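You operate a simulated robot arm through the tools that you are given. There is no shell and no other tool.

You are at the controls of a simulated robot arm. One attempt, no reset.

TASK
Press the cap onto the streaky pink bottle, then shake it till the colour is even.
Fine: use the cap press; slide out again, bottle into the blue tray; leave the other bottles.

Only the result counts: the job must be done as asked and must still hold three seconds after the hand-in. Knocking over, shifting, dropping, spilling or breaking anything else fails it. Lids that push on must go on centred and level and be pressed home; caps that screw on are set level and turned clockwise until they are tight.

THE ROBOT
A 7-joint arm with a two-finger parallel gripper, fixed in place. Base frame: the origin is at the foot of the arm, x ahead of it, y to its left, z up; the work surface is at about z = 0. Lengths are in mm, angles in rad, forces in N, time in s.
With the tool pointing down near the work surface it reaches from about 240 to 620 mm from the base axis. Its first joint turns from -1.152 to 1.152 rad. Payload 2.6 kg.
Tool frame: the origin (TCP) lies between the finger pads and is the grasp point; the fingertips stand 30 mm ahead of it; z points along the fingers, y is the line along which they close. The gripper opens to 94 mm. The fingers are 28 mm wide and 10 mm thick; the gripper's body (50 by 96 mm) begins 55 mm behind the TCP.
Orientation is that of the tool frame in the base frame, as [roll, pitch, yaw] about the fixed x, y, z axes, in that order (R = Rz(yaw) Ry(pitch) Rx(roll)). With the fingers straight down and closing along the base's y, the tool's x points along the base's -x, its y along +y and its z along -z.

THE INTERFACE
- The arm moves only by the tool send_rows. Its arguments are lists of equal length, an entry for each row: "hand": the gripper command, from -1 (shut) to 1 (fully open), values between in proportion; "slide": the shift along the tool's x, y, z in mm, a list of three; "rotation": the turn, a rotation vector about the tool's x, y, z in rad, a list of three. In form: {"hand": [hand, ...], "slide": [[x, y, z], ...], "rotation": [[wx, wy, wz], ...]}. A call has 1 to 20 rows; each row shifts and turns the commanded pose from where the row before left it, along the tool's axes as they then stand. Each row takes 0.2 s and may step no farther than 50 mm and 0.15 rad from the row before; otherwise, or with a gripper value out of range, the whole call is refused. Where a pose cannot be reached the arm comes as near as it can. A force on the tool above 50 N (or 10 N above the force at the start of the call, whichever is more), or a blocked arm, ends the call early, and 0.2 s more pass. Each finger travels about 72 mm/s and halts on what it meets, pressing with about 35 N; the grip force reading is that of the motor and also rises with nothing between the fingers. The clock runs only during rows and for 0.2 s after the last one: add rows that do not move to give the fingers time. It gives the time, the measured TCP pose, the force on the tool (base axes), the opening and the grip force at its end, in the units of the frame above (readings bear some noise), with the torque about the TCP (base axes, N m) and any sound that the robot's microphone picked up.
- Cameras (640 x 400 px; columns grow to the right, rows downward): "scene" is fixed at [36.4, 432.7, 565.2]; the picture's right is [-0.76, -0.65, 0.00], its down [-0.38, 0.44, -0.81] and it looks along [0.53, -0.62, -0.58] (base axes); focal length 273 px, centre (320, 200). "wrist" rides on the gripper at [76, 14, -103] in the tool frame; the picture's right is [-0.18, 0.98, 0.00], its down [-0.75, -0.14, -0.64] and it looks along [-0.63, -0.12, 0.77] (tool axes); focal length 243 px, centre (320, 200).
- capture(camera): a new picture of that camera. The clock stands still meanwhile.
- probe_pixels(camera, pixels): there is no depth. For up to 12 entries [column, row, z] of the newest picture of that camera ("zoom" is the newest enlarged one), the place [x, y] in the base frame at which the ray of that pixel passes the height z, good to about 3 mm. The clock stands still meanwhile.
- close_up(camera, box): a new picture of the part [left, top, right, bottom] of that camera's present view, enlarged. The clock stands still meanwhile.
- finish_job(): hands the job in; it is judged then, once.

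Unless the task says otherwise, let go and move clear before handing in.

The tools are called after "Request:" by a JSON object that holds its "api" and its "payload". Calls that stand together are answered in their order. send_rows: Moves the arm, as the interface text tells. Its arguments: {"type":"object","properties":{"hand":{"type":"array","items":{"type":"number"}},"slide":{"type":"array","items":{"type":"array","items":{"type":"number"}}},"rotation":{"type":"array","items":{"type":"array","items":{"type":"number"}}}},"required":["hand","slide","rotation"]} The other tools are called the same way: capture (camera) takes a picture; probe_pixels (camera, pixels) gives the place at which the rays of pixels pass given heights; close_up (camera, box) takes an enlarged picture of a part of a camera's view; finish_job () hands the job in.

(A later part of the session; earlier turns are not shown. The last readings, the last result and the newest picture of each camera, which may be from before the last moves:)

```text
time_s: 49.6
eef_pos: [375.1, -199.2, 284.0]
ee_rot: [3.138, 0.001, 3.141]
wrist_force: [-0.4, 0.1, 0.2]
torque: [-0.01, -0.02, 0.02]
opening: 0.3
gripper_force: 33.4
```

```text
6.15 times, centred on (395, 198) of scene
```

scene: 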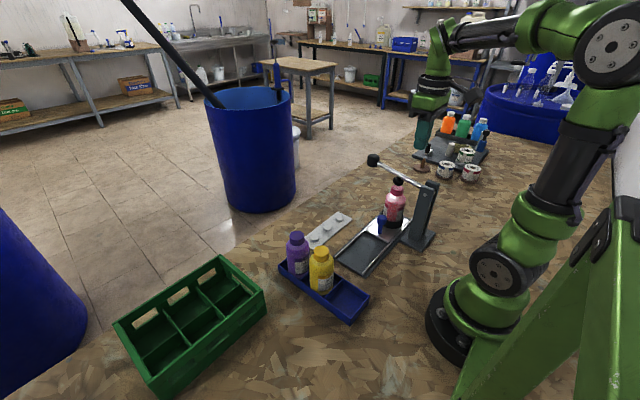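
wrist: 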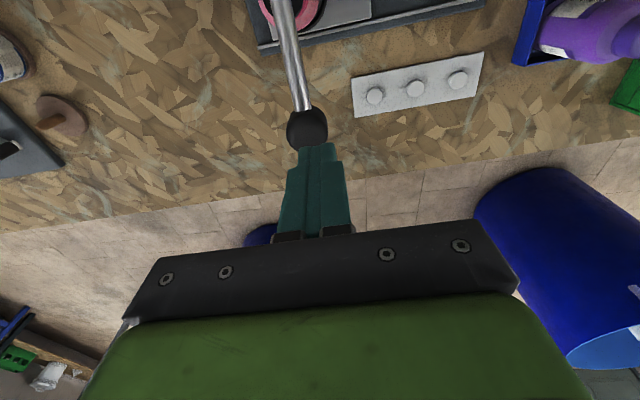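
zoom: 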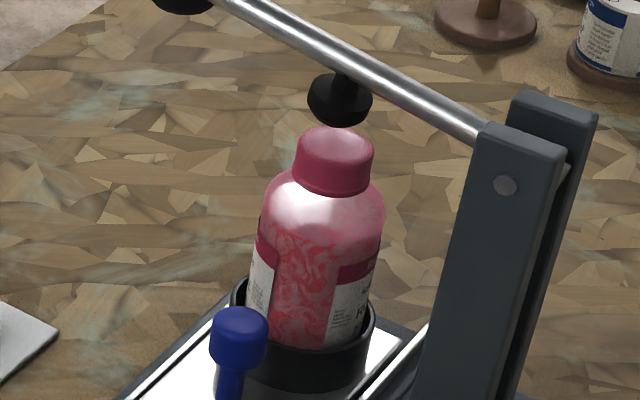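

The lever sprang back up and the cap is down level on the neck. Now back to the handle peg (about [291, −131]): move over, turn 90°, and look down.

Request:
{"api": "send_rows", "payload": {"hand": [-1, -1, -1, 0.1, 0.1, 0.1, 0.1, 0.1, 0.1, 0.1, 0.1, 0.1, 0.1, 0.1, 0.1], "slide": [[28, 25, 0], [28, 25, 0], [28, 24, 0], [0, 0, 0], [0, 0, 0], [0, 0, 0], [0, 0, 0], [0, 0, 0], [0, 0, 0], [0, 0, 0], [0, 0, 0], [0, 0, 0], [0, 0, 0], [0, 0, 0], [0, 0, 0]], "rotation": [[0, 0, 0], [0, 0, 0], [0, 0, 0], [0, 0, 0.1428], [0, 0, 0.1428], [0, 0, 0.1428], [0, 0, 0.1428], [0, 0, 0.1428], [0, 0, 0.1428], [0, 0, 0.1428], [0, 0, 0.1428], [0, 0, 0.1428], [0, 0, 0.1428], [0, 0, 0.1428], [0, 0, 0]]}}

Request:
{"api": "capture", "payload": {"camera": "wrist"}}

Request:
{"api": "close_up", "payload": {"camera": "wrist", "box": [240, 60, 400, 180]}}

```text
time_s: 52.8
eef_pos: [292.4, -125.3, 284.2]
ee_rot: [3.14, 0.0, 1.567]
wrist_force: [0.1, 0.1, 0.0]
torque: [-0.02, 0.01, 0.0]
opening: 51.8
gripper_force: 0.1
```

```text
taken
```

wrist: 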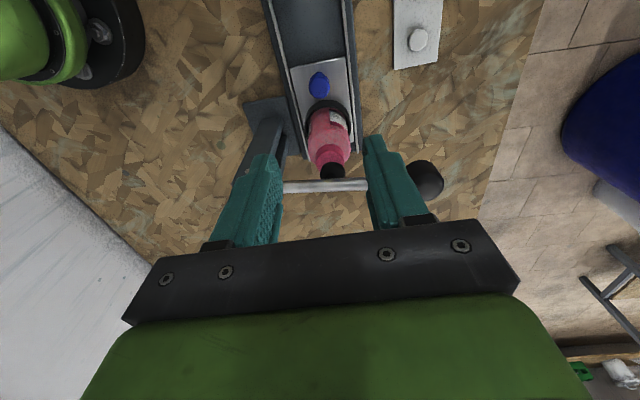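

```text
3.33 times, centred on (320, 120) of wrist
```

zoom: 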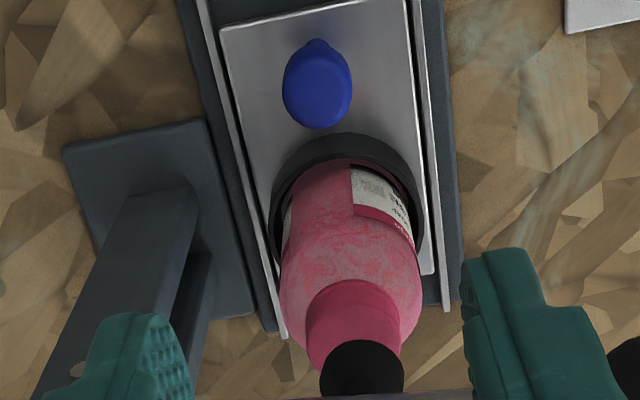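

Request:
{"api": "probe_pixels", "payload": {"camera": "wrist", "pixels": [[319.4, 88.5, 72], [319.4, 88.5, 72], [319.4, 88.5, 72], [319.4, 88.5, 72], [330, 156, 145], [330, 156, 145]]}}

```text
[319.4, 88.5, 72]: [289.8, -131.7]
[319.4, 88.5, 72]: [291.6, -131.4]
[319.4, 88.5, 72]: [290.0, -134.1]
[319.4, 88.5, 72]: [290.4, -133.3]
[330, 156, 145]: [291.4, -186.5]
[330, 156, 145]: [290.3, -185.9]
```

Peg is at about [290.4, −132.5]. I'll come down with the TCP at y≈−127.5 (staying a bit clear of the ball and bottle), checking part way.

Request:
{"api": "send_rows", "payload": {"hand": [0.1, 0.1, 0.1, 0.1, 0.1, 0.1], "slide": [[-2.2, -2, 30], [0, 0, 40], [0, 0, 40], [0, 0, 40], [0, 0, 24], [0, 0, 0]], "rotation": [[0, 0, 0], [0, 0, 0], [0, 0, 0], [0, 0, 0], [0, 0, 0], [0, 0, 0]]}}

Request:
{"api": "close_up", "payload": {"camera": "wrist", "box": [240, 80, 400, 200]}}

Request:
{"api": "close_up", "payload": {"camera": "scene", "box": [340, 130, 450, 250]}}

```text
time_s: 54.2
eef_pos: [289.1, -125.9, 109.5]
ee_rot: [3.141, -0.001, 1.569]
wrist_force: [0.5, -0.7, 0.6]
torque: [-0.04, 0.0, -0.01]
opening: 51.4
gripper_force: 0.0
```

```text
3.33 times, centred on (320, 140) of wrist
```

zoom: 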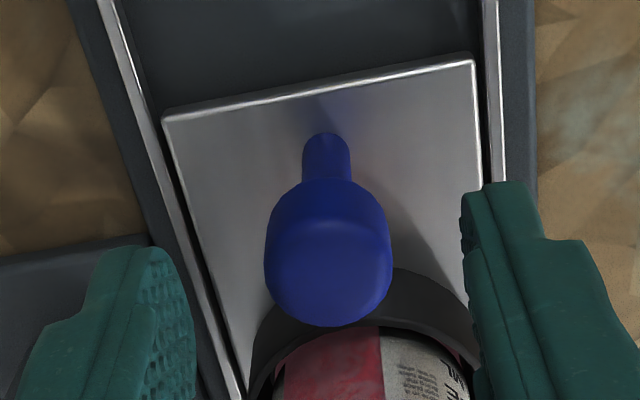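

```text
3.33 times, centred on (395, 190) of scene
```

zoom: 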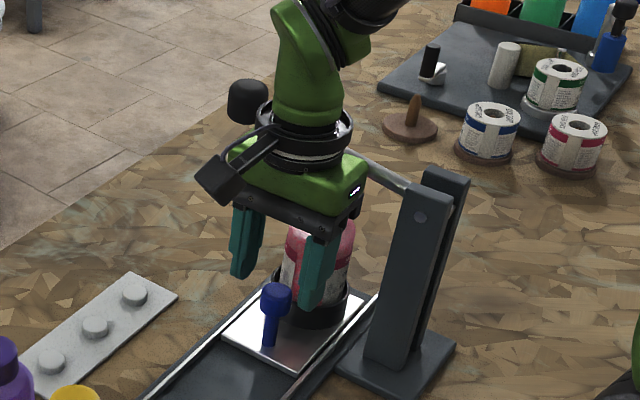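

The peg is centred between the fingers. Descending to z≈66 and gripping.

Request:
{"api": "send_rows", "payload": {"hand": [0.1, 0.1, 0.1, 0.1, -0.2, -0.5, -1, -1], "slide": [[0, 0, 20], [0, 0, 15], [0, 0, 8], [0, 0, 0], [0, 0, 0], [0, 0, 0], [0, 0, 0], [0, 0, 0]], "rotation": [[0, 0, 0], [0, 0, 0], [0, 0, 0], [0, 0, 0], [0, 0, 0], [0, 0, 0], [0, 0, 0], [0, 0, 0]]}}

Request:
{"api": "close_up", "payload": {"camera": "scene", "box": [340, 130, 450, 250]}}

```text
time_s: 56.0
eef_pos: [290.2, -123.9, 68.3]
ee_rot: [3.14, -0.002, 1.571]
wrist_force: [-4.3, -0.2, -1.8]
torque: [-0.1, -0.04, -0.07]
opening: 27.9
gripper_force: 44.8
```

```text
3.33 times, centred on (395, 190) of scene
```

zoom: 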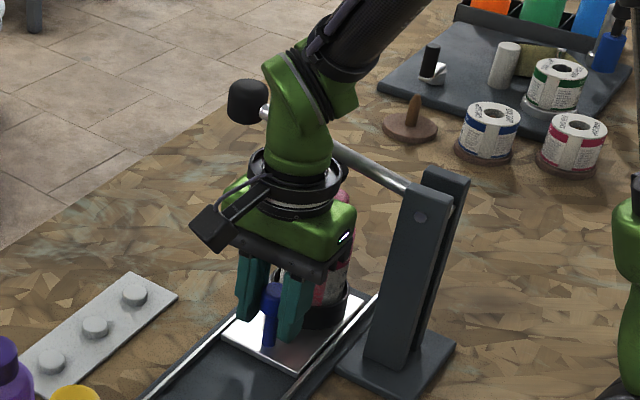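

Gripped (27.9 mm). Sliding the carriage back out (+y) slowly.

Request:
{"api": "send_rows", "payload": {"hand": [-1, -1, -1, -1, -1, -1, -1], "slide": [[3, 0, 0], [6, 0, 0], [6, 0, 0], [6, 0, 0], [6, 0, 0], [3, 0, 0], [0, 0, 0]], "rotation": [[0, 0, 0], [0, 0, 0], [0, 0, 0], [0, 0, 0], [0, 0, 0], [0, 0, 0], [0, 0, 0]]}}

Request:
{"api": "close_up", "payload": {"camera": "scene", "box": [330, 130, 450, 260]}}

```text
time_s: 57.6
eef_pos: [289.4, -94.9, 67.2]
ee_rot: [3.139, -0.002, 1.57]
wrist_force: [-14.5, -0.3, 12.7]
torque: [0.25, -0.04, -0.12]
opening: 27.0
gripper_force: 45.7
```

```text
3.08 times, centred on (390, 195) of scene
```

zoom: 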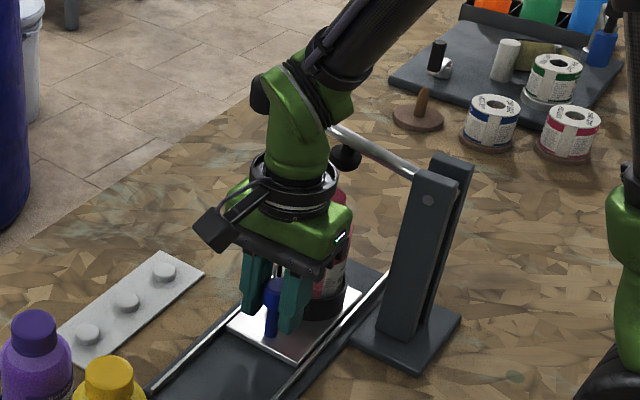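

Moving out fine, with modest strain. Continuing the slide another 40 mm.

Request:
{"api": "send_rows", "payload": {"hand": [-1, -1, -1, -1, -1, -1, -1, -1], "slide": [[3, 0, 0], [6, 0, 0], [6, 0, 0], [6, 0, 0], [6, 0, 0], [6, 0, 0], [4, 0, 0], [0, 0, 0]], "rotation": [[0, 0, 0], [0, 0, 0], [0, 0, 0], [0, 0, 0], [0, 0, 0], [0, 0, 0], [0, 0, 0], [0, 0, 0]]}}

Request:
{"api": "close_up", "payload": {"camera": "scene", "box": [320, 150, 440, 280]}}

```text
time_s: 59.4
eef_pos: [289.4, -59.4, 67.2]
ee_rot: [3.139, -0.002, 1.569]
wrist_force: [-12.9, -0.4, 9.2]
torque: [-0.28, 0.05, -0.18]
opening: 26.5
gripper_force: 45.3
```

```text
3.08 times, centred on (380, 215) of scene
```

zoom: 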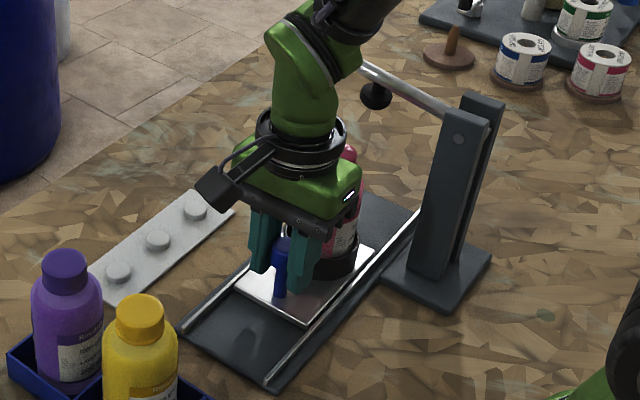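

About 53 mm left. Continuing 44 mm with care for the camera arm near the yellow bottle (it clears its top).

Request:
{"api": "send_rows", "payload": {"hand": [-1, -1, -1, -1, -1, -1, -1, -1, -1], "slide": [[3, 0, 0], [6, 0, 0], [6, 0, 0], [6, 0, 0], [6, 0, 0], [6, 0, 0], [6, 0, 0], [5, 0, 0], [0, 0, 0]], "rotation": [[0, 0, 0], [0, 0, 0], [0, 0, 0], [0, 0, 0], [0, 0, 0], [0, 0, 0], [0, 0, 0], [0, 0, 0], [0, 0, 0]]}}

Request:
{"api": "close_up", "payload": {"camera": "scene", "box": [300, 150, 420, 290]}}

```text
time_s: 61.4
eef_pos: [290.1, -15.6, 69.1]
ee_rot: [3.14, -0.002, 1.574]
wrist_force: [1.7, 1.2, -32.3]
torque: [0.06, 0.4, 0.08]
opening: 25.9
gripper_force: 45.2
```

```text
2.86 times, centred on (360, 220) of scene
```

zoom: 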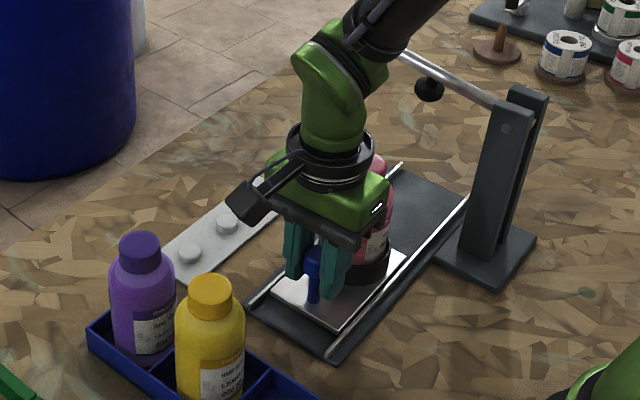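

Nearly out; peg at about −21. I'll ease the z strain and slide the last 8 mm.

Request:
{"api": "send_rows", "payload": {"hand": [-1, -1, -1, -1], "slide": [[0, 0, 0.4], [4, 0, 0], [4, 0, 0], [0, 0, 0]], "rotation": [[0, 0, 0], [0, 0, 0], [0, 0, 0], [0, 0, 0]]}}

Request:
{"api": "close_up", "payload": {"camera": "scene", "box": [300, 150, 420, 290]}}

```text
time_s: 62.4
eef_pos: [288.7, -9.4, 68.4]
ee_rot: [3.138, 0.001, 1.567]
wrist_force: [-8.1, -13.2, -0.9]
torque: [0.64, 0.37, 0.07]
opening: 25.9
gripper_force: 44.7
```

```text
2.86 times, centred on (360, 220) of scene
```

zoom: 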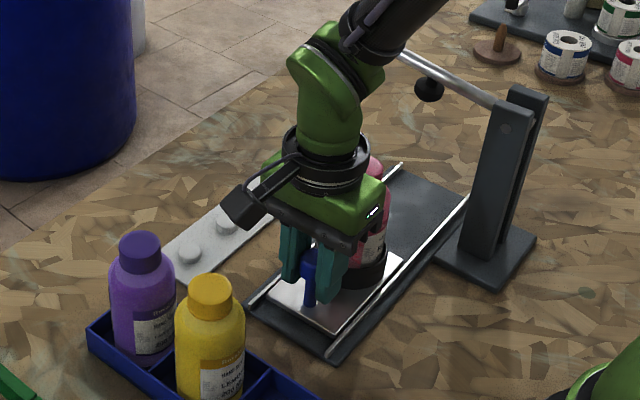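

The −13 N in y says the carriage has met its outer stop, i.e. fully out. Relaxing slightly, opening and rising.

Request:
{"api": "send_rows", "payload": {"hand": [-1, -0.4, 0.1, 0.1, 0.1, 0.1, 0.1, 0.1, 0.1], "slide": [[-0.5, 0, 0], [0, 0, 0], [0, 0, 0], [0, 0, 0], [0, 0, -20], [0, 0, -40], [0, 0, -40], [0, 0, -40], [0, 0, -40]], "rotation": [[0, 0, 0], [0, 0, 0], [0, 0, 0], [0, 0, 0], [0, 0, 0], [0, 0, 0], [0, 0, 0], [0, 0, 0], [0, 0, 0]]}}

Request:
{"api": "capture", "payload": {"camera": "wrist"}}

Request:
{"api": "close_up", "payload": {"camera": "scene", "box": [270, 170, 410, 330]}}

```text
time_s: 64.4
eef_pos: [287.3, -10.4, 248.6]
ee_rot: [3.139, -0.002, 1.57]
wrist_force: [-0.1, -0.3, -0.3]
torque: [-0.02, 0.02, -0.02]
opening: 52.0
gripper_force: 0.0
```

```text
taken
```

wrist: 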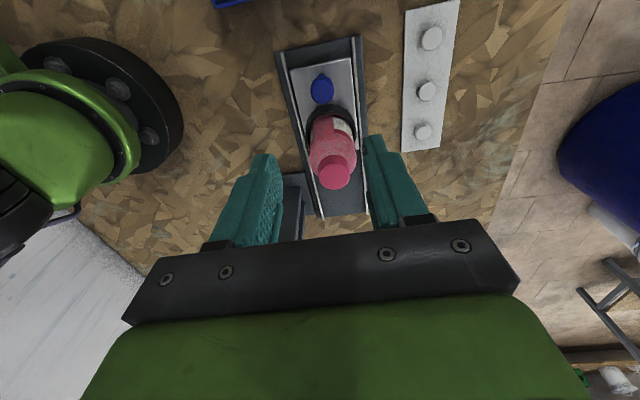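

```text
2.50 times, centred on (340, 250) of scene
```

zoom: 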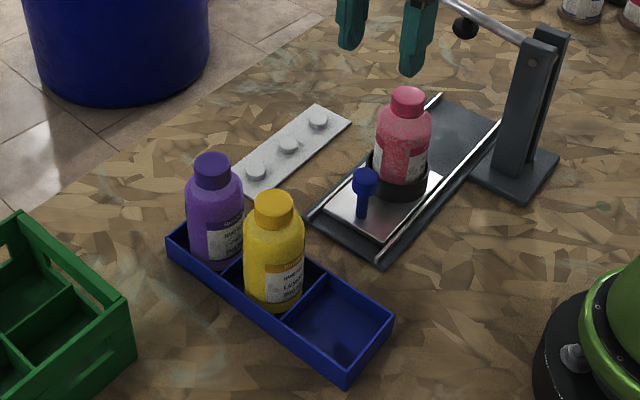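

The carriage is back out and the capped bottle stands upright in its cup. I'll turn back to the default orientation and move above the bottle at about [290, −79], opening wide enough for its body.

Request:
{"api": "send_rows", "payload": {"hand": [0.7, 0.7, 0.7, 0.7, 0.7, 0.7, 0.7, 0.7, 0.7, 0.7, 0.7, 0.7, 0.7, 0.7], "slide": [[0, 0, 0], [0, 0, 0], [0, 0, 0], [0, 0, 0], [0, 0, 0], [0, 0, 0], [0, 0, 0], [0, 0, 0], [0, 0, 0], [0, 0, 0], [0, 0, 0], [0, -34, 0], [0, -34, 0], [0, 0, 0]], "rotation": [[0, 0, -0.1428], [0, 0, -0.1428], [0, 0, -0.1428], [0, 0, -0.1428], [0, 0, -0.1428], [0, 0, -0.1428], [0, 0, -0.1428], [0, 0, -0.1428], [0, 0, -0.1428], [0, 0, -0.1428], [0, 0, -0.1428], [0, 0, 0], [0, 0, 0], [0, 0, 0]]}}

Request:
{"api": "capture", "payload": {"camera": "wrist"}}

Request:
{"api": "close_up", "payload": {"camera": "wrist", "box": [240, 30, 400, 150]}}

Request:
{"api": "close_up", "payload": {"camera": "scene", "box": [340, 180, 410, 260]}}

```text
time_s: 67.4
eef_pos: [290.4, -77.9, 244.8]
ee_rot: [3.14, 0.002, -3.142]
wrist_force: [-0.3, -0.8, 0.0]
torque: [0.01, 0.02, -0.03]
opening: 80.1
gripper_force: 0.1
```

```text
taken
```

wrist: 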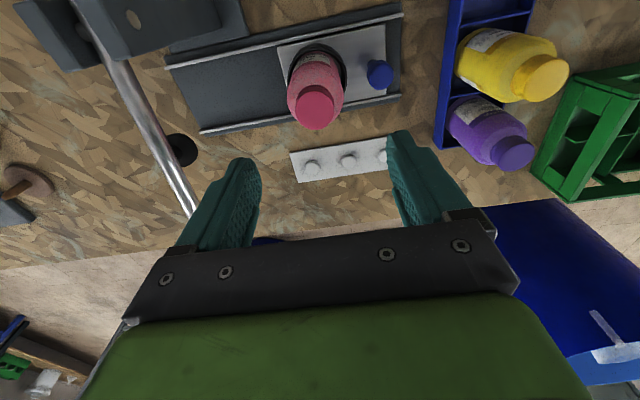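

```text
3.33 times, centred on (320, 90) of wrist
```

zoom: 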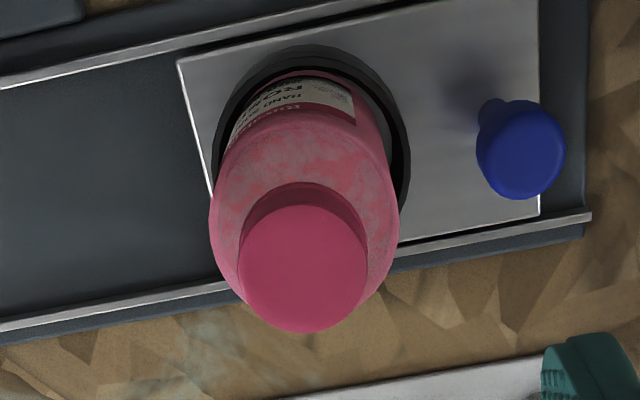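

```text
5.00 times, centred on (375, 220) of scene
```

zoom: 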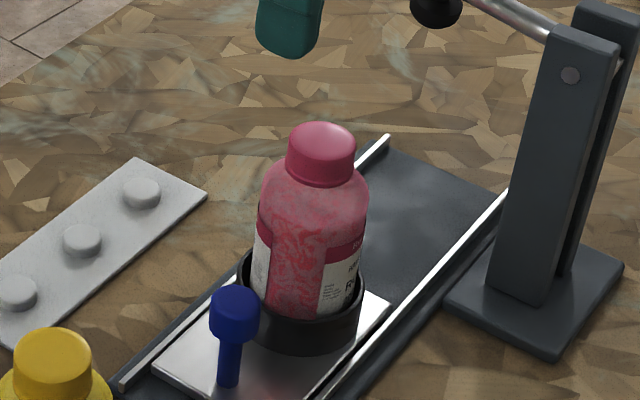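

Request:
{"api": "probe_pixels", "payload": {"camera": "wrist", "pixels": [[315, 111, 142], [315, 111, 142], [315, 111, 142], [315, 111, 142], [315, 111, 142], [378.5, 74, 72], [378.5, 74, 72], [378.5, 74, 72]]}}

Request:
{"api": "probe_pixels", "payload": {"camera": "scene", "pixels": [[375.2, 207, 142], [375.2, 207, 142], [375.2, 207, 142], [358, 238, 72], [358, 238, 72]]}}

```text
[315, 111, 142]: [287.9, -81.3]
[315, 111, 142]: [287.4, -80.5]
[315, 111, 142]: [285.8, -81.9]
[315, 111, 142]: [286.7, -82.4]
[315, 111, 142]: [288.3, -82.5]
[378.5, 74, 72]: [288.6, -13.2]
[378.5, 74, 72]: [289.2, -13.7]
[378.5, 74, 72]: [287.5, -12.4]
```

```text
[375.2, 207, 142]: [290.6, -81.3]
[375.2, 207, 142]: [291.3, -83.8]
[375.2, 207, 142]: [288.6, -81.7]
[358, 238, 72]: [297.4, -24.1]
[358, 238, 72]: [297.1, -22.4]
```

Bottle axis is about [288.5, −81.7]. Shifting over it and descending with 80 mm opening to TCP z≈120 for a check.

Request:
{"api": "send_rows", "payload": {"hand": [0.7, 0.7, 0.7, 0.7, 0.7], "slide": [[2, -3.5, 20], [0, 0, 40], [0, 0, 40], [0, 0, 25], [0, 0, 0]], "rotation": [[0, 0, 0], [0, 0, 0], [0, 0, 0], [0, 0, 0], [0, 0, 0]]}}

Request:
{"api": "capture", "payload": {"camera": "wrist"}}

Request:
{"api": "close_up", "payload": {"camera": "scene", "box": [320, 150, 430, 270]}}

```text
time_s: 68.6
eef_pos: [289.7, -80.2, 122.5]
ee_rot: [3.138, 0.002, 3.14]
wrist_force: [-0.6, -0.5, -0.9]
torque: [-0.01, -0.01, 0.01]
opening: 80.0
gripper_force: 0.1
```

```text
taken
```

wrist: 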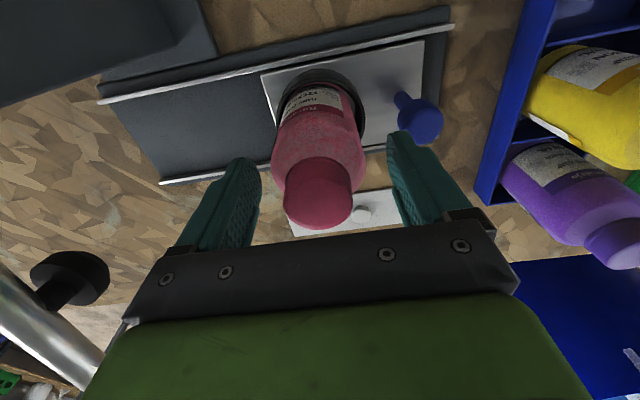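

```text
3.33 times, centred on (375, 210) of scene
```

zoom: 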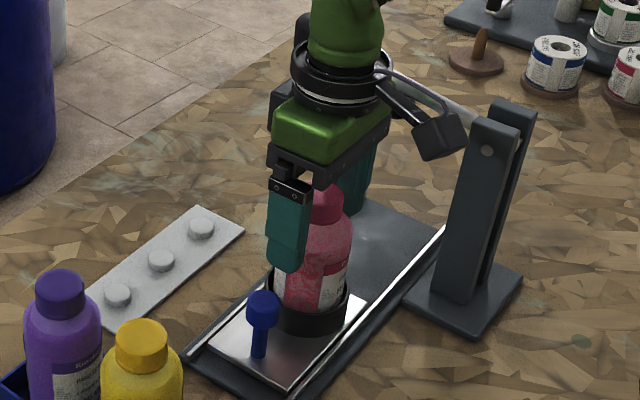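

The cap is centred between the fingers and the right finger stays just inside of the blue peg. Lowering 18 mm and closing on the bottle body.

Request:
{"api": "send_rows", "payload": {"hand": [0.7, 0.7, 0.7, 0.4, 0.1, -0.2, -0.5, -0.5], "slide": [[0, 0, 10], [0, 0, 8], [0, 0, 0], [0, 0, 0], [0, 0, 0], [0, 0, 0], [0, 0, 0], [0, 0, 0]], "rotation": [[0, 0, 0], [0, 0, 0], [0, 0, 0], [0, 0, 0], [0, 0, 0], [0, 0, 0], [0, 0, 0], [0, 0, 0]]}}

Request:
{"api": "capture", "payload": {"camera": "wrist"}}

Request:
{"api": "close_up", "payload": {"camera": "scene", "box": [320, 150, 430, 270]}}

```text
time_s: 70.4
eef_pos: [288.2, -80.4, 104.4]
ee_rot: [3.141, 0.003, 3.141]
wrist_force: [0.4, 0.3, -0.1]
torque: [0.04, -0.02, -0.02]
opening: 55.4
gripper_force: 34.9
```

```text
taken
```

wrist: 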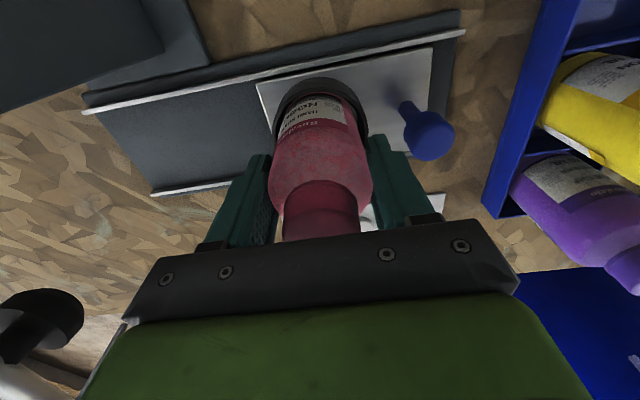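

```text
3.33 times, centred on (375, 210) of scene
```

zoom: 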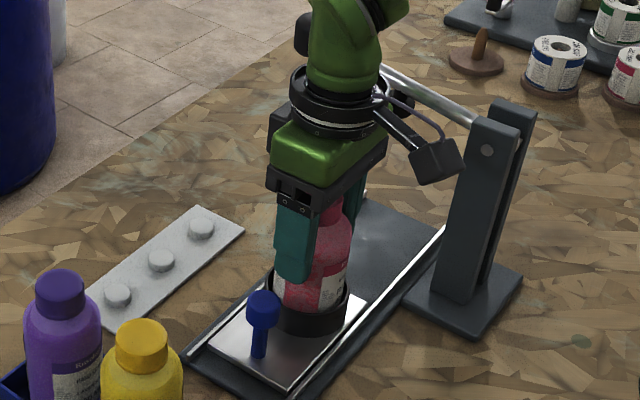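

Holding the bottle at 55.4 mm. Closing firmly and lifting straight out of the cup.

Request:
{"api": "send_rows", "payload": {"hand": [-1, -1, -1, -1, -1, -1, -1, -1, -1, -1], "slide": [[0, 0, 0], [0, 0, 0], [0, 0, -8], [0, 0, -15], [0, 0, -30], [0, 0, -40], [0, 0, -40], [0, 0, -40], [0, 0, -37], [0, 0, 0]], "rotation": [[0, 0, 0], [0, 0, 0], [0, 0, 0], [0, 0, 0], [0, 0, 0], [0, 0, 0], [0, 0, 0], [0, 0, 0], [0, 0, 0], [0, 0, 0]]}}

Request:
{"api": "capture", "payload": {"camera": "wrist"}}

Request:
{"api": "capture", "payload": {"camera": "scene"}}

```text
time_s: 72.6
eef_pos: [288.6, -79.6, 313.1]
ee_rot: [3.14, 0.002, 3.141]
wrist_force: [-0.7, 0.4, -2.6]
torque: [0.02, -0.02, 0.0]
opening: 55.5
gripper_force: 35.0
```

```text
taken
```

wrist: 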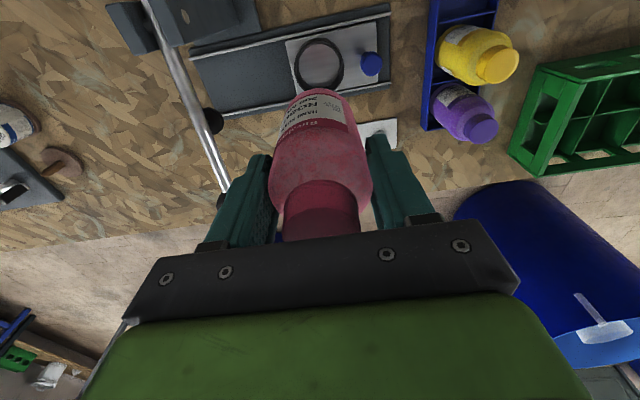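

```text
taken
```

scene: 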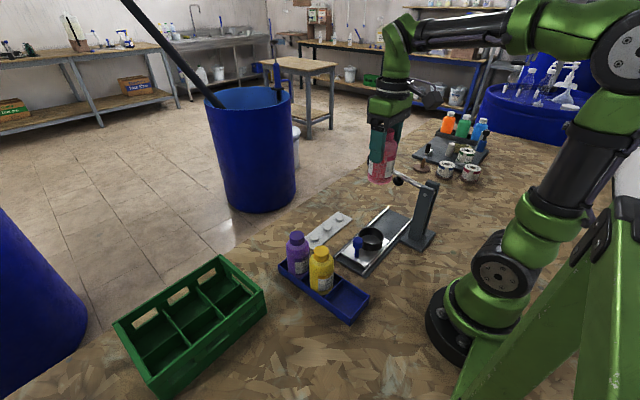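

The bottle (about 0.26 kg) is out and clear. Moving to open air and starting a shake with alternating strokes.

Request:
{"api": "send_rows", "payload": {"hand": [-1, -1, -1, -1, -1, -1, -1, -1, -1, -1, -1, -1, -1, -1, -1, -1, -1, -1, -1], "slide": [[-30, 20, -10], [-30, 20, -10], [-20, 15, 0], [0, 0, -30], [0, 0, 40], [0, 0, -40], [0, 0, 40], [0, 0, -40], [0, 0, 40], [0, 0, -40], [0, 0, 40], [0, 0, -40], [0, 0, 40], [0, 0, -40], [0, 0, 40], [0, 0, -40], [0, 0, 40], [0, 0, -40], [0, 0, 30]], "rotation": [[0, 0, 0], [0, 0, 0], [0, 0, 0], [0, 0, 0], [0, 0, 0], [0, 0, 0], [0, 0, 0], [0, 0, 0], [0, 0, 0], [0, 0, 0], [0, 0, 0], [0, 0, 0], [0, 0, 0], [0, 0, 0], [0, 0, 0], [0, 0, 0], [0, 0, 0], [0, 0, 0], [0, 0, 0]]}}

Request:
{"api": "close_up", "payload": {"camera": "wrist", "box": [220, 60, 420, 240]}}

Request:
{"api": "close_up", "payload": {"camera": "scene", "box": [320, 80, 420, 200]}}

```text
time_s: 76.6
eef_pos: [365.2, -25.1, 332.6]
ee_rot: [3.14, 0.003, 3.141]
wrist_force: [-0.1, 0.8, -1.8]
torque: [0.04, 0.05, 0.0]
opening: 55.6
gripper_force: 34.6
```

```text
2.22 times, centred on (320, 150) of wrist
```

zoom: 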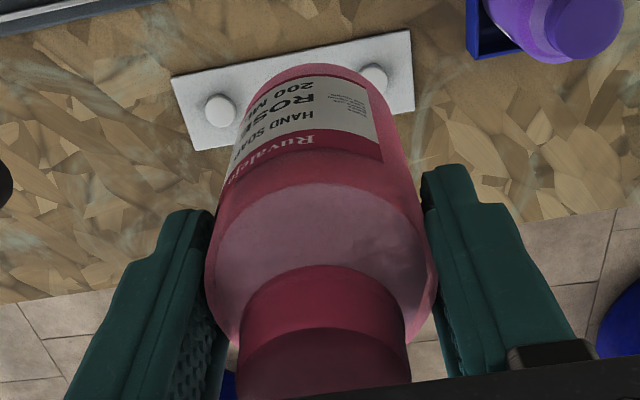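

```text
3.33 times, centred on (370, 140) of scene
```

zoom: 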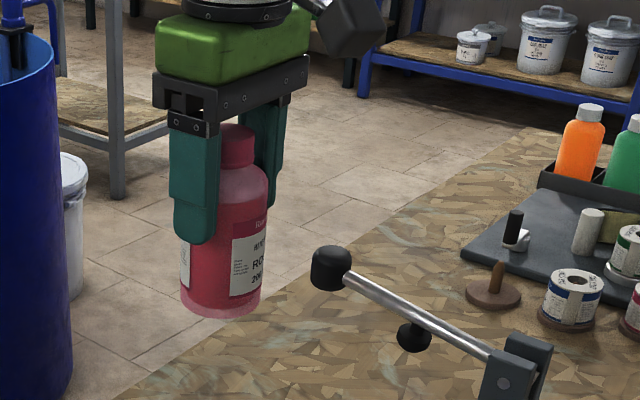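

The streaks look gone after the first round. I'll look closer before deciding on more.

Request:
{"api": "close_up", "payload": {"camera": "scene", "box": [335, 115, 375, 185]}}

Request:
{"api": "close_up", "payload": {"camera": "wrist", "box": [275, 80, 375, 180]}}

```text
5.71 times, centred on (355, 150) of scene
```

zoom: 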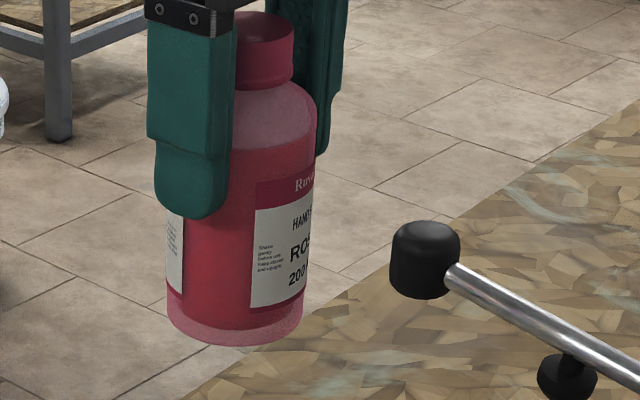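

```text
4.00 times, centred on (325, 130) of wrist
```

zoom: 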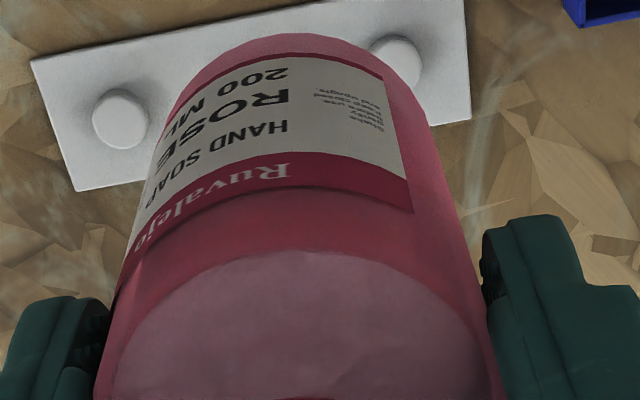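

Request:
{"api": "close_up", "payload": {"camera": "wrist", "box": [295, 115, 355, 185]}}

Request:
{"api": "close_up", "payload": {"camera": "scene", "box": [343, 135, 363, 175]}}

```text
5.71 times, centred on (325, 150) of wrist
```

zoom: 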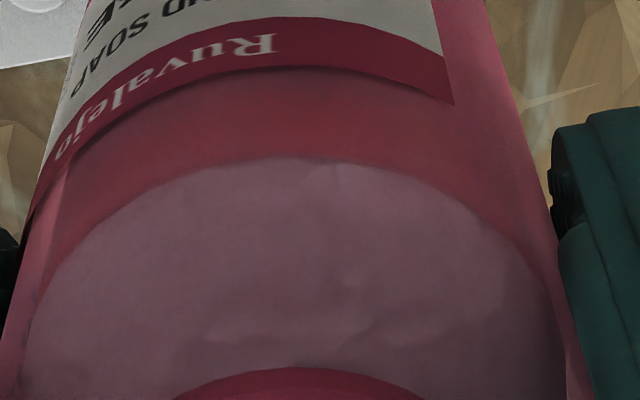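

```text
10.00 times, centred on (353, 155) of scene
```

zoom: 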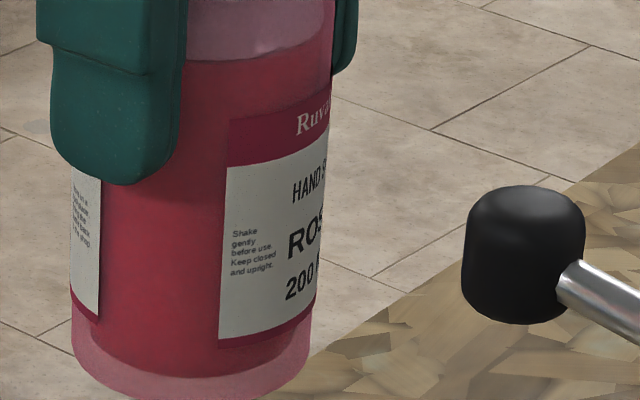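

The colour is even with no streak left at 10× zoom (and the label asks for gentle, upright handling, which I kept). I'll give a few more gentle strokes for margin, and measure the tray's free slot.

Request:
{"api": "send_rows", "payload": {"hand": [-1, -1, -1, -1, -1, -1, -1, -1], "slide": [[0, 0, -30], [0, 0, 30], [0, 0, -30], [0, 0, 30], [0, 0, -30], [0, 0, 30], [0, 0, 0], [0, 0, 0]], "rotation": [[0, 0, 0], [0, 0, 0], [0, 0, 0], [0, 0, 0], [0, 0, 0], [0, 0, 0], [0, 0, 0], [0, 0, 0]]}}

Request:
{"api": "close_up", "payload": {"camera": "scene", "box": [270, 220, 380, 330]}}

```text
time_s: 78.4
eef_pos: [367.1, -24.2, 333.7]
ee_rot: [3.139, 0.004, 3.139]
wrist_force: [0.2, 0.2, -1.8]
torque: [0.01, 0.02, 0.01]
opening: 55.5
gripper_force: 35.2
```

```text
3.64 times, centred on (325, 275) of scene
```

zoom: 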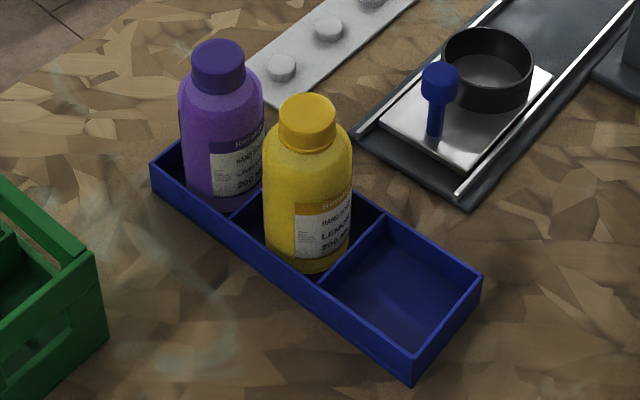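

Request:
{"api": "probe_pixels", "payload": {"camera": "zoom", "pixels": [[322, 285, 28], [385, 213, 28], [481, 278, 28], [413, 358, 28], [412, 381, 0], [481, 298, 0], [400, 305, 3], [150, 160, 28], [150, 180, 0]]}}

Request:
{"api": "probe_pixels", "payload": {"camera": "zoom", "pixels": [[322, 285, 28], [385, 213, 28], [481, 278, 28], [413, 358, 28], [412, 381, 0], [481, 298, 0], [400, 305, 3]]}}

```text
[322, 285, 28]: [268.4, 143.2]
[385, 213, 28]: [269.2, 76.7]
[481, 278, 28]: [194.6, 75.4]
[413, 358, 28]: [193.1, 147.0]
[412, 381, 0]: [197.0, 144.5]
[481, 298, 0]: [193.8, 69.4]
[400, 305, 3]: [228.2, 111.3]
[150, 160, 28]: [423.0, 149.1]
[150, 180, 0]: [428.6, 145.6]
```

```text
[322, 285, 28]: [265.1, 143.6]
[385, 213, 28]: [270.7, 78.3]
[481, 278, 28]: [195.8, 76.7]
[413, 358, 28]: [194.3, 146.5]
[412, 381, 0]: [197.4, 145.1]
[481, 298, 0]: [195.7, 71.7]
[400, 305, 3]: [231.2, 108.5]
```

The tray's free slot spans about x 194–268, y 75–146 with rim z≈27, so its centre is about [231.5, 110.5]. Carrying the bottle there at height.

Request:
{"api": "send_rows", "payload": {"hand": [-1, -1, -1, -1, -1, -1, -1, -1], "slide": [[10, 10, 0], [22, 22, 0], [26, 26, 0], [26, 26, 0], [26, 26, 0], [16, 16, 0], [9.5, 9, 0], [0, 0, 0]], "rotation": [[0, 0, 0], [0, 0, 0], [0, 0, 0], [0, 0, 0], [0, 0, 0], [0, 0, 0], [0, 0, 0], [0, 0, 0]]}}

Request:
{"api": "capture", "payload": {"camera": "wrist"}}

Request:
{"api": "capture", "payload": {"camera": "scene"}}

```text
time_s: 80.2
eef_pos: [234.0, 112.6, 333.0]
ee_rot: [3.139, 0.001, 3.139]
wrist_force: [0.1, 0.4, -2.9]
torque: [-0.03, -0.01, -0.02]
opening: 55.3
gripper_force: 34.9
```

```text
taken
```

wrist: 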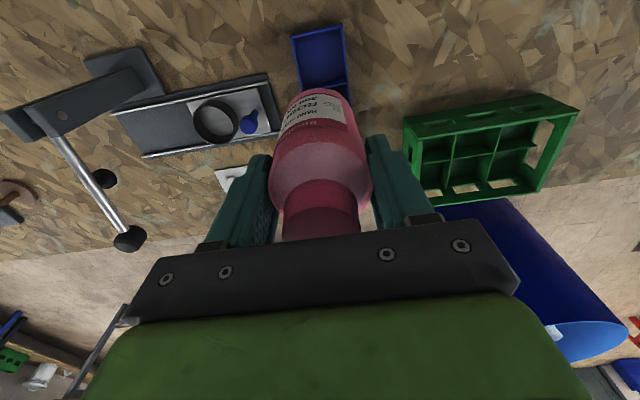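

```text
taken
```

scene: 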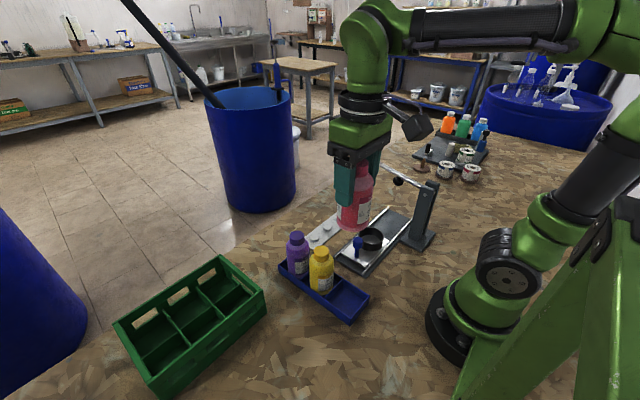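

Request:
{"api": "close_up", "payload": {"camera": "wrist", "box": [260, 0, 380, 130]}}

Request:
{"api": "close_up", "payload": {"camera": "scene", "box": [320, 140, 400, 240]}}

```text
3.08 times, centred on (320, 65) of wrist
```

zoom: 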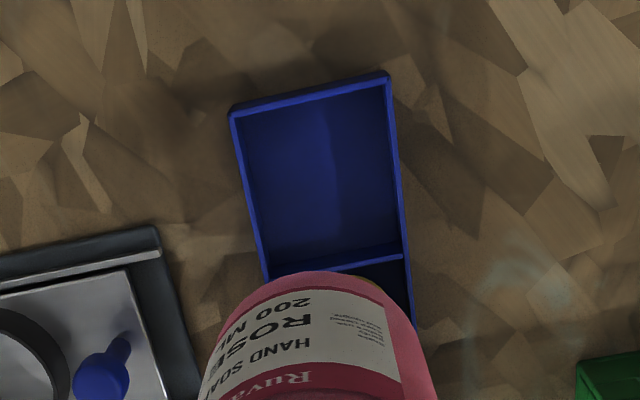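

```text
4.00 times, centred on (360, 190) of scene
```

zoom: 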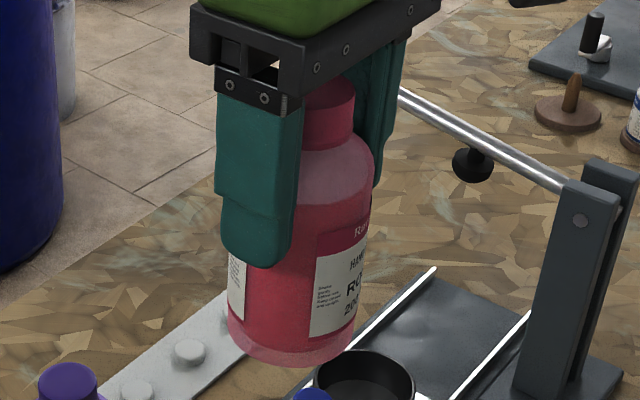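

Request:
{"api": "probe_pixels", "payload": {"camera": "wrist", "pixels": [[291.8, 36.4, 27], [291.8, 36.4, 27], [341.8, 26, 27], [341.8, 26, 27], [346.6, 83.2, 27], [346.6, 83.2, 27], [301, 92, 27], [301, 92, 27], [320.6, 59.2, 27], [320.6, 59.2, 27], [320.6, 59.2, 27]]}}

```text
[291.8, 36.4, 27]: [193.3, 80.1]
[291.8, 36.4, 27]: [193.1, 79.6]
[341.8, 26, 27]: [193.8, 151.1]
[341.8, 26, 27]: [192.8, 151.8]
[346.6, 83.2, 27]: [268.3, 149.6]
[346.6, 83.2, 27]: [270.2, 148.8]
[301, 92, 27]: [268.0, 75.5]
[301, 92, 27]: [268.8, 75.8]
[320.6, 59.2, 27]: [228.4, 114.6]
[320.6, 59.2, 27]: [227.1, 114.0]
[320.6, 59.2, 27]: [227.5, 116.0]
```

Both cameras put the slot centre at about [231, 112]. I'll correct 2 mm in x and lower until the bottle's base is just above the rim.

Request:
{"api": "send_rows", "payload": {"hand": [-1, -1, -1, -1, -1, -1, -1], "slide": [[2, 0, 20], [0, 0, 40], [0, 0, 40], [0, 0, 40], [0, 0, 40], [0, 0, 20], [0, 0, 0]], "rotation": [[0, 0, 0], [0, 0, 0], [0, 0, 0], [0, 0, 0], [0, 0, 0], [0, 0, 0], [0, 0, 0]]}}

Request:
{"api": "capture", "payload": {"camera": "wrist"}}

Request:
{"api": "close_up", "payload": {"camera": "scene", "box": [270, 190, 410, 330]}}

```text
time_s: 81.8
eef_pos: [230.8, 110.4, 129.8]
ee_rot: [3.138, 0.002, 3.14]
wrist_force: [-0.3, 0.1, -0.7]
torque: [-0.01, -0.01, -0.01]
opening: 55.3
gripper_force: 35.1
```

```text
taken
```

wrist: 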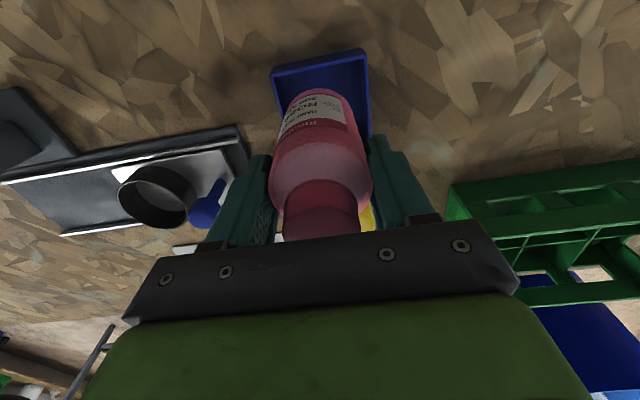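

```text
2.86 times, centred on (340, 260) of scene
```

zoom: 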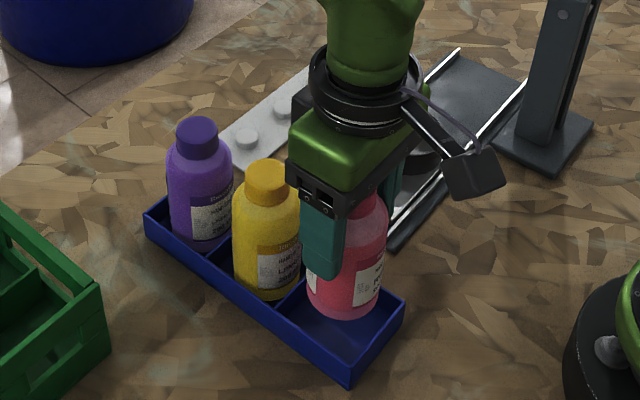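

Request:
{"api": "close_up", "payload": {"camera": "wrist", "box": [255, 35, 385, 150]}}

Request:
{"api": "close_up", "payload": {"camera": "scene", "box": [325, 225, 395, 300]}}

```text
3.48 times, centred on (320, 92) of wrist
```

zoom: 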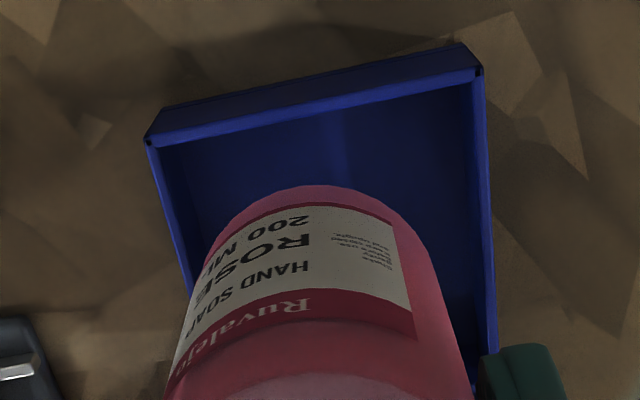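

```text
5.33 times, centred on (360, 262) of scene
```

zoom: 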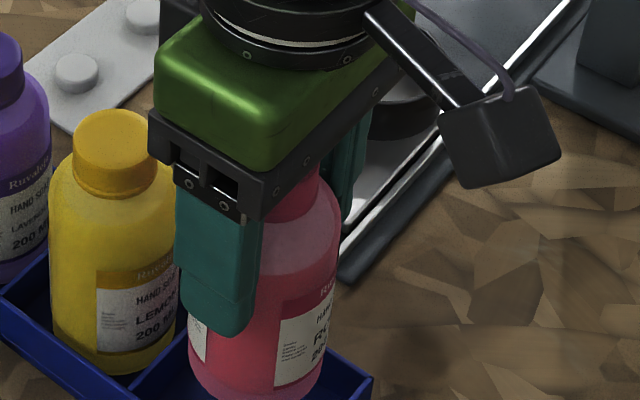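

Request:
{"api": "close_up", "payload": {"camera": "wrist", "box": [255, 35, 385, 150]}}

Request:
{"api": "probe_pixels", "payload": {"camera": "zoom", "pixels": [[320, 186, 40], [320, 186, 40], [320, 186, 40], [199, 280, 40], [199, 280, 40], [435, 280, 40], [435, 280, 40], [188, 280, 27], [188, 280, 27], [485, 280, 27], [485, 280, 27], [330, 118, 27]]}}

```text
3.48 times, centred on (320, 92) of wrist
```

zoom: 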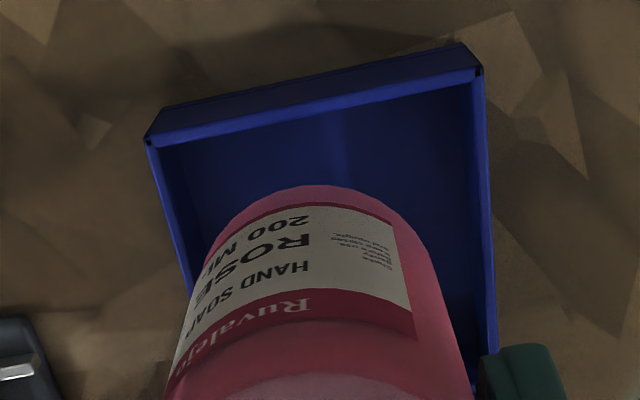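

```text
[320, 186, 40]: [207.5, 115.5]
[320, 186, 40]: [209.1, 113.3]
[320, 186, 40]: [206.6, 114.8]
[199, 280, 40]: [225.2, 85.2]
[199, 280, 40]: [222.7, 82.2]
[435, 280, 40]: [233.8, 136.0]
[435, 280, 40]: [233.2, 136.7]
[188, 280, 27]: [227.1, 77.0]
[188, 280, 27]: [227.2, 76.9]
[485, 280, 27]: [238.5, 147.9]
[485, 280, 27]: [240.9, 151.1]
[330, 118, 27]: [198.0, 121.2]
```

Bottle base centre is about [235, 110] and the slot centre about [232, 113]. Shifting −3 mm x, +3 mm y, then lowering into the slot.

Request:
{"api": "send_rows", "payload": {"hand": [-1, -1, -1, -1, -1], "slide": [[3, 3, 0], [0, 0, 8], [0, 0, 8], [0, 0, 8], [0, 0, 0]], "rotation": [[0, 0, 0], [0, 0, 0], [0, 0, 0], [0, 0, 0], [0, 0, 0]]}}

Request:
{"api": "close_up", "payload": {"camera": "wrist", "box": [255, 35, 385, 150]}}

Request:
{"api": "close_up", "payload": {"camera": "scene", "box": [310, 220, 390, 330]}}

```text
time_s: 83.0
eef_pos: [228.9, 111.2, 109.6]
ee_rot: [3.14, 0.001, 3.141]
wrist_force: [-0.6, -0.7, -2.8]
torque: [-0.03, 0.01, 0.02]
opening: 55.4
gripper_force: 35.0
```

```text
3.48 times, centred on (320, 92) of wrist
```

zoom: 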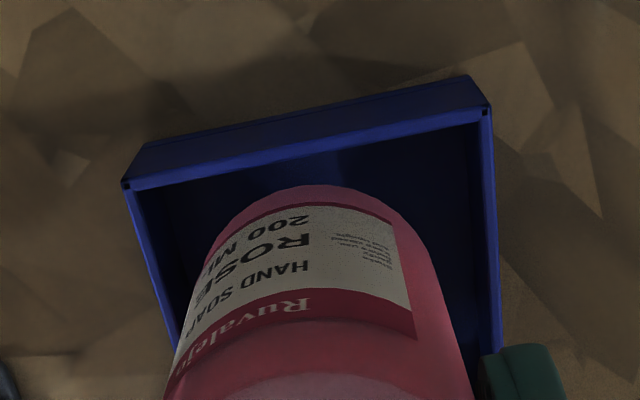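

```text
3.64 times, centred on (350, 275) of scene
```

zoom: 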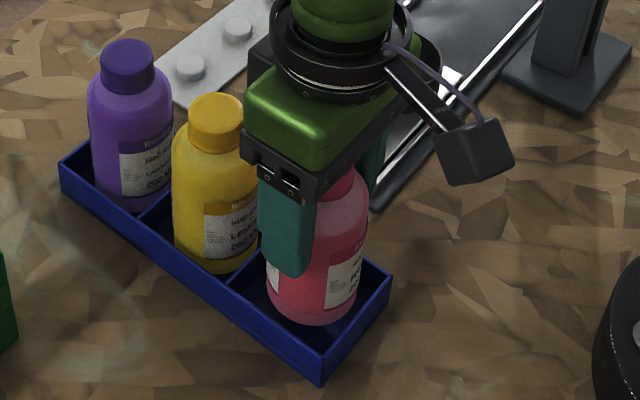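

The base is now within the slot walls with clearance on all sides. Lowering further to the tray floor with small steps.

Request:
{"api": "send_rows", "payload": {"hand": [-1, -1, -1, -1, -1, -1], "slide": [[0, 1.5, 3], [0, 0, 3], [0, 0, 3], [0, 0, 2], [0, 0, 1], [0, 0, 0]], "rotation": [[0, 0, 0], [0, 0, 0], [0, 0, 0], [0, 0, 0], [0, 0, 0], [0, 0, 0]]}}

Request:
{"api": "close_up", "payload": {"camera": "scene", "box": [310, 220, 390, 330]}}

```text
time_s: 84.4
eef_pos: [227.6, 115.1, 98.9]
ee_rot: [3.139, 0.001, 3.141]
wrist_force: [-0.3, 0.6, -2.5]
torque: [-0.04, -0.03, -0.02]
opening: 55.5
gripper_force: 35.0
```

```text
3.64 times, centred on (350, 275) of scene
```

zoom: 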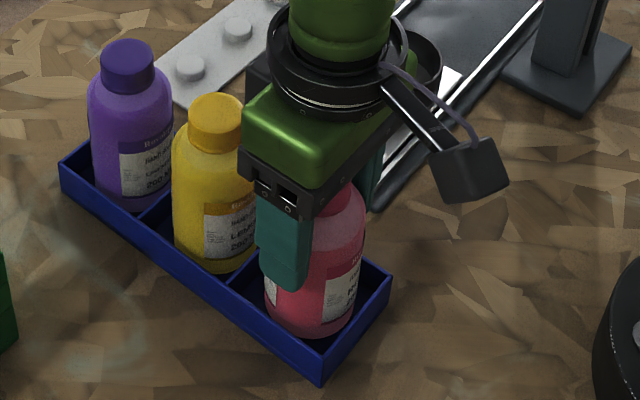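

No floor contact yet at z≈98 (still about −2.5 N of bottle weight). Continuing in 1 mm steps.

Request:
{"api": "send_rows", "payload": {"hand": [-1, -1, -1, -1], "slide": [[0, 0, 1], [0, 0, 1], [0, 0, 1], [0, 0, 0]], "rotation": [[0, 0, 0], [0, 0, 0], [0, 0, 0], [0, 0, 0]]}}

Request:
{"api": "close_up", "payload": {"camera": "wrist", "box": [255, 35, 385, 150]}}

```text
time_s: 85.4
eef_pos: [228.1, 115.5, 94.1]
ee_rot: [3.14, 0.004, 3.141]
wrist_force: [-4.5, -3.6, 17.9]
torque: [0.01, 0.45, 0.06]
opening: 55.3
gripper_force: 35.1
```

```text
3.48 times, centred on (320, 92) of wrist
```

zoom: 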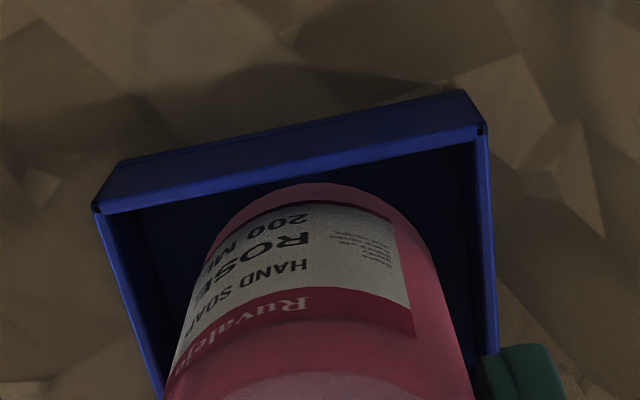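

The floor is reached (+18 N). Relieving 0.3 mm and opening the fingers slowly.

Request:
{"api": "send_rows", "payload": {"hand": [-1, 0.25, 0.3, 0.5, 0.6, 0.6], "slide": [[0, 0, -0.3], [0, 0, 0], [0, 0, 0], [0, 0, 0], [0, 0, 0], [0, 0, 0]], "rotation": [[0, 0, 0], [0, 0, 0], [0, 0, 0], [0, 0, 0], [0, 0, 0], [0, 0, 0]]}}

Request:
{"api": "close_up", "payload": {"camera": "scene", "box": [300, 220, 400, 330]}}

Request:
{"api": "capture", "payload": {"camera": "wrist"}}

```text
time_s: 86.8
eef_pos: [228.6, 114.1, 95.1]
ee_rot: [3.141, 0.001, 3.139]
wrist_force: [0.8, 0.1, -0.7]
torque: [0.05, 0.01, -0.01]
opening: 75.3
gripper_force: 0.2
```

```text
3.64 times, centred on (350, 275) of scene
```

zoom: 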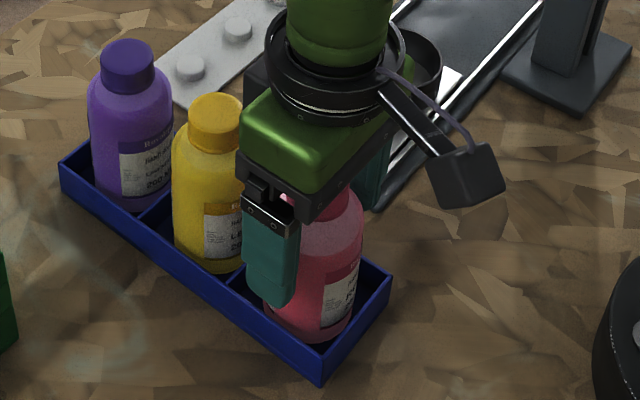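

```text
taken
```

wrist: 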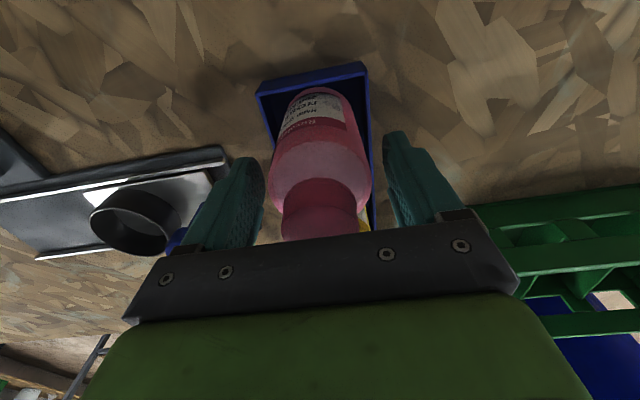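

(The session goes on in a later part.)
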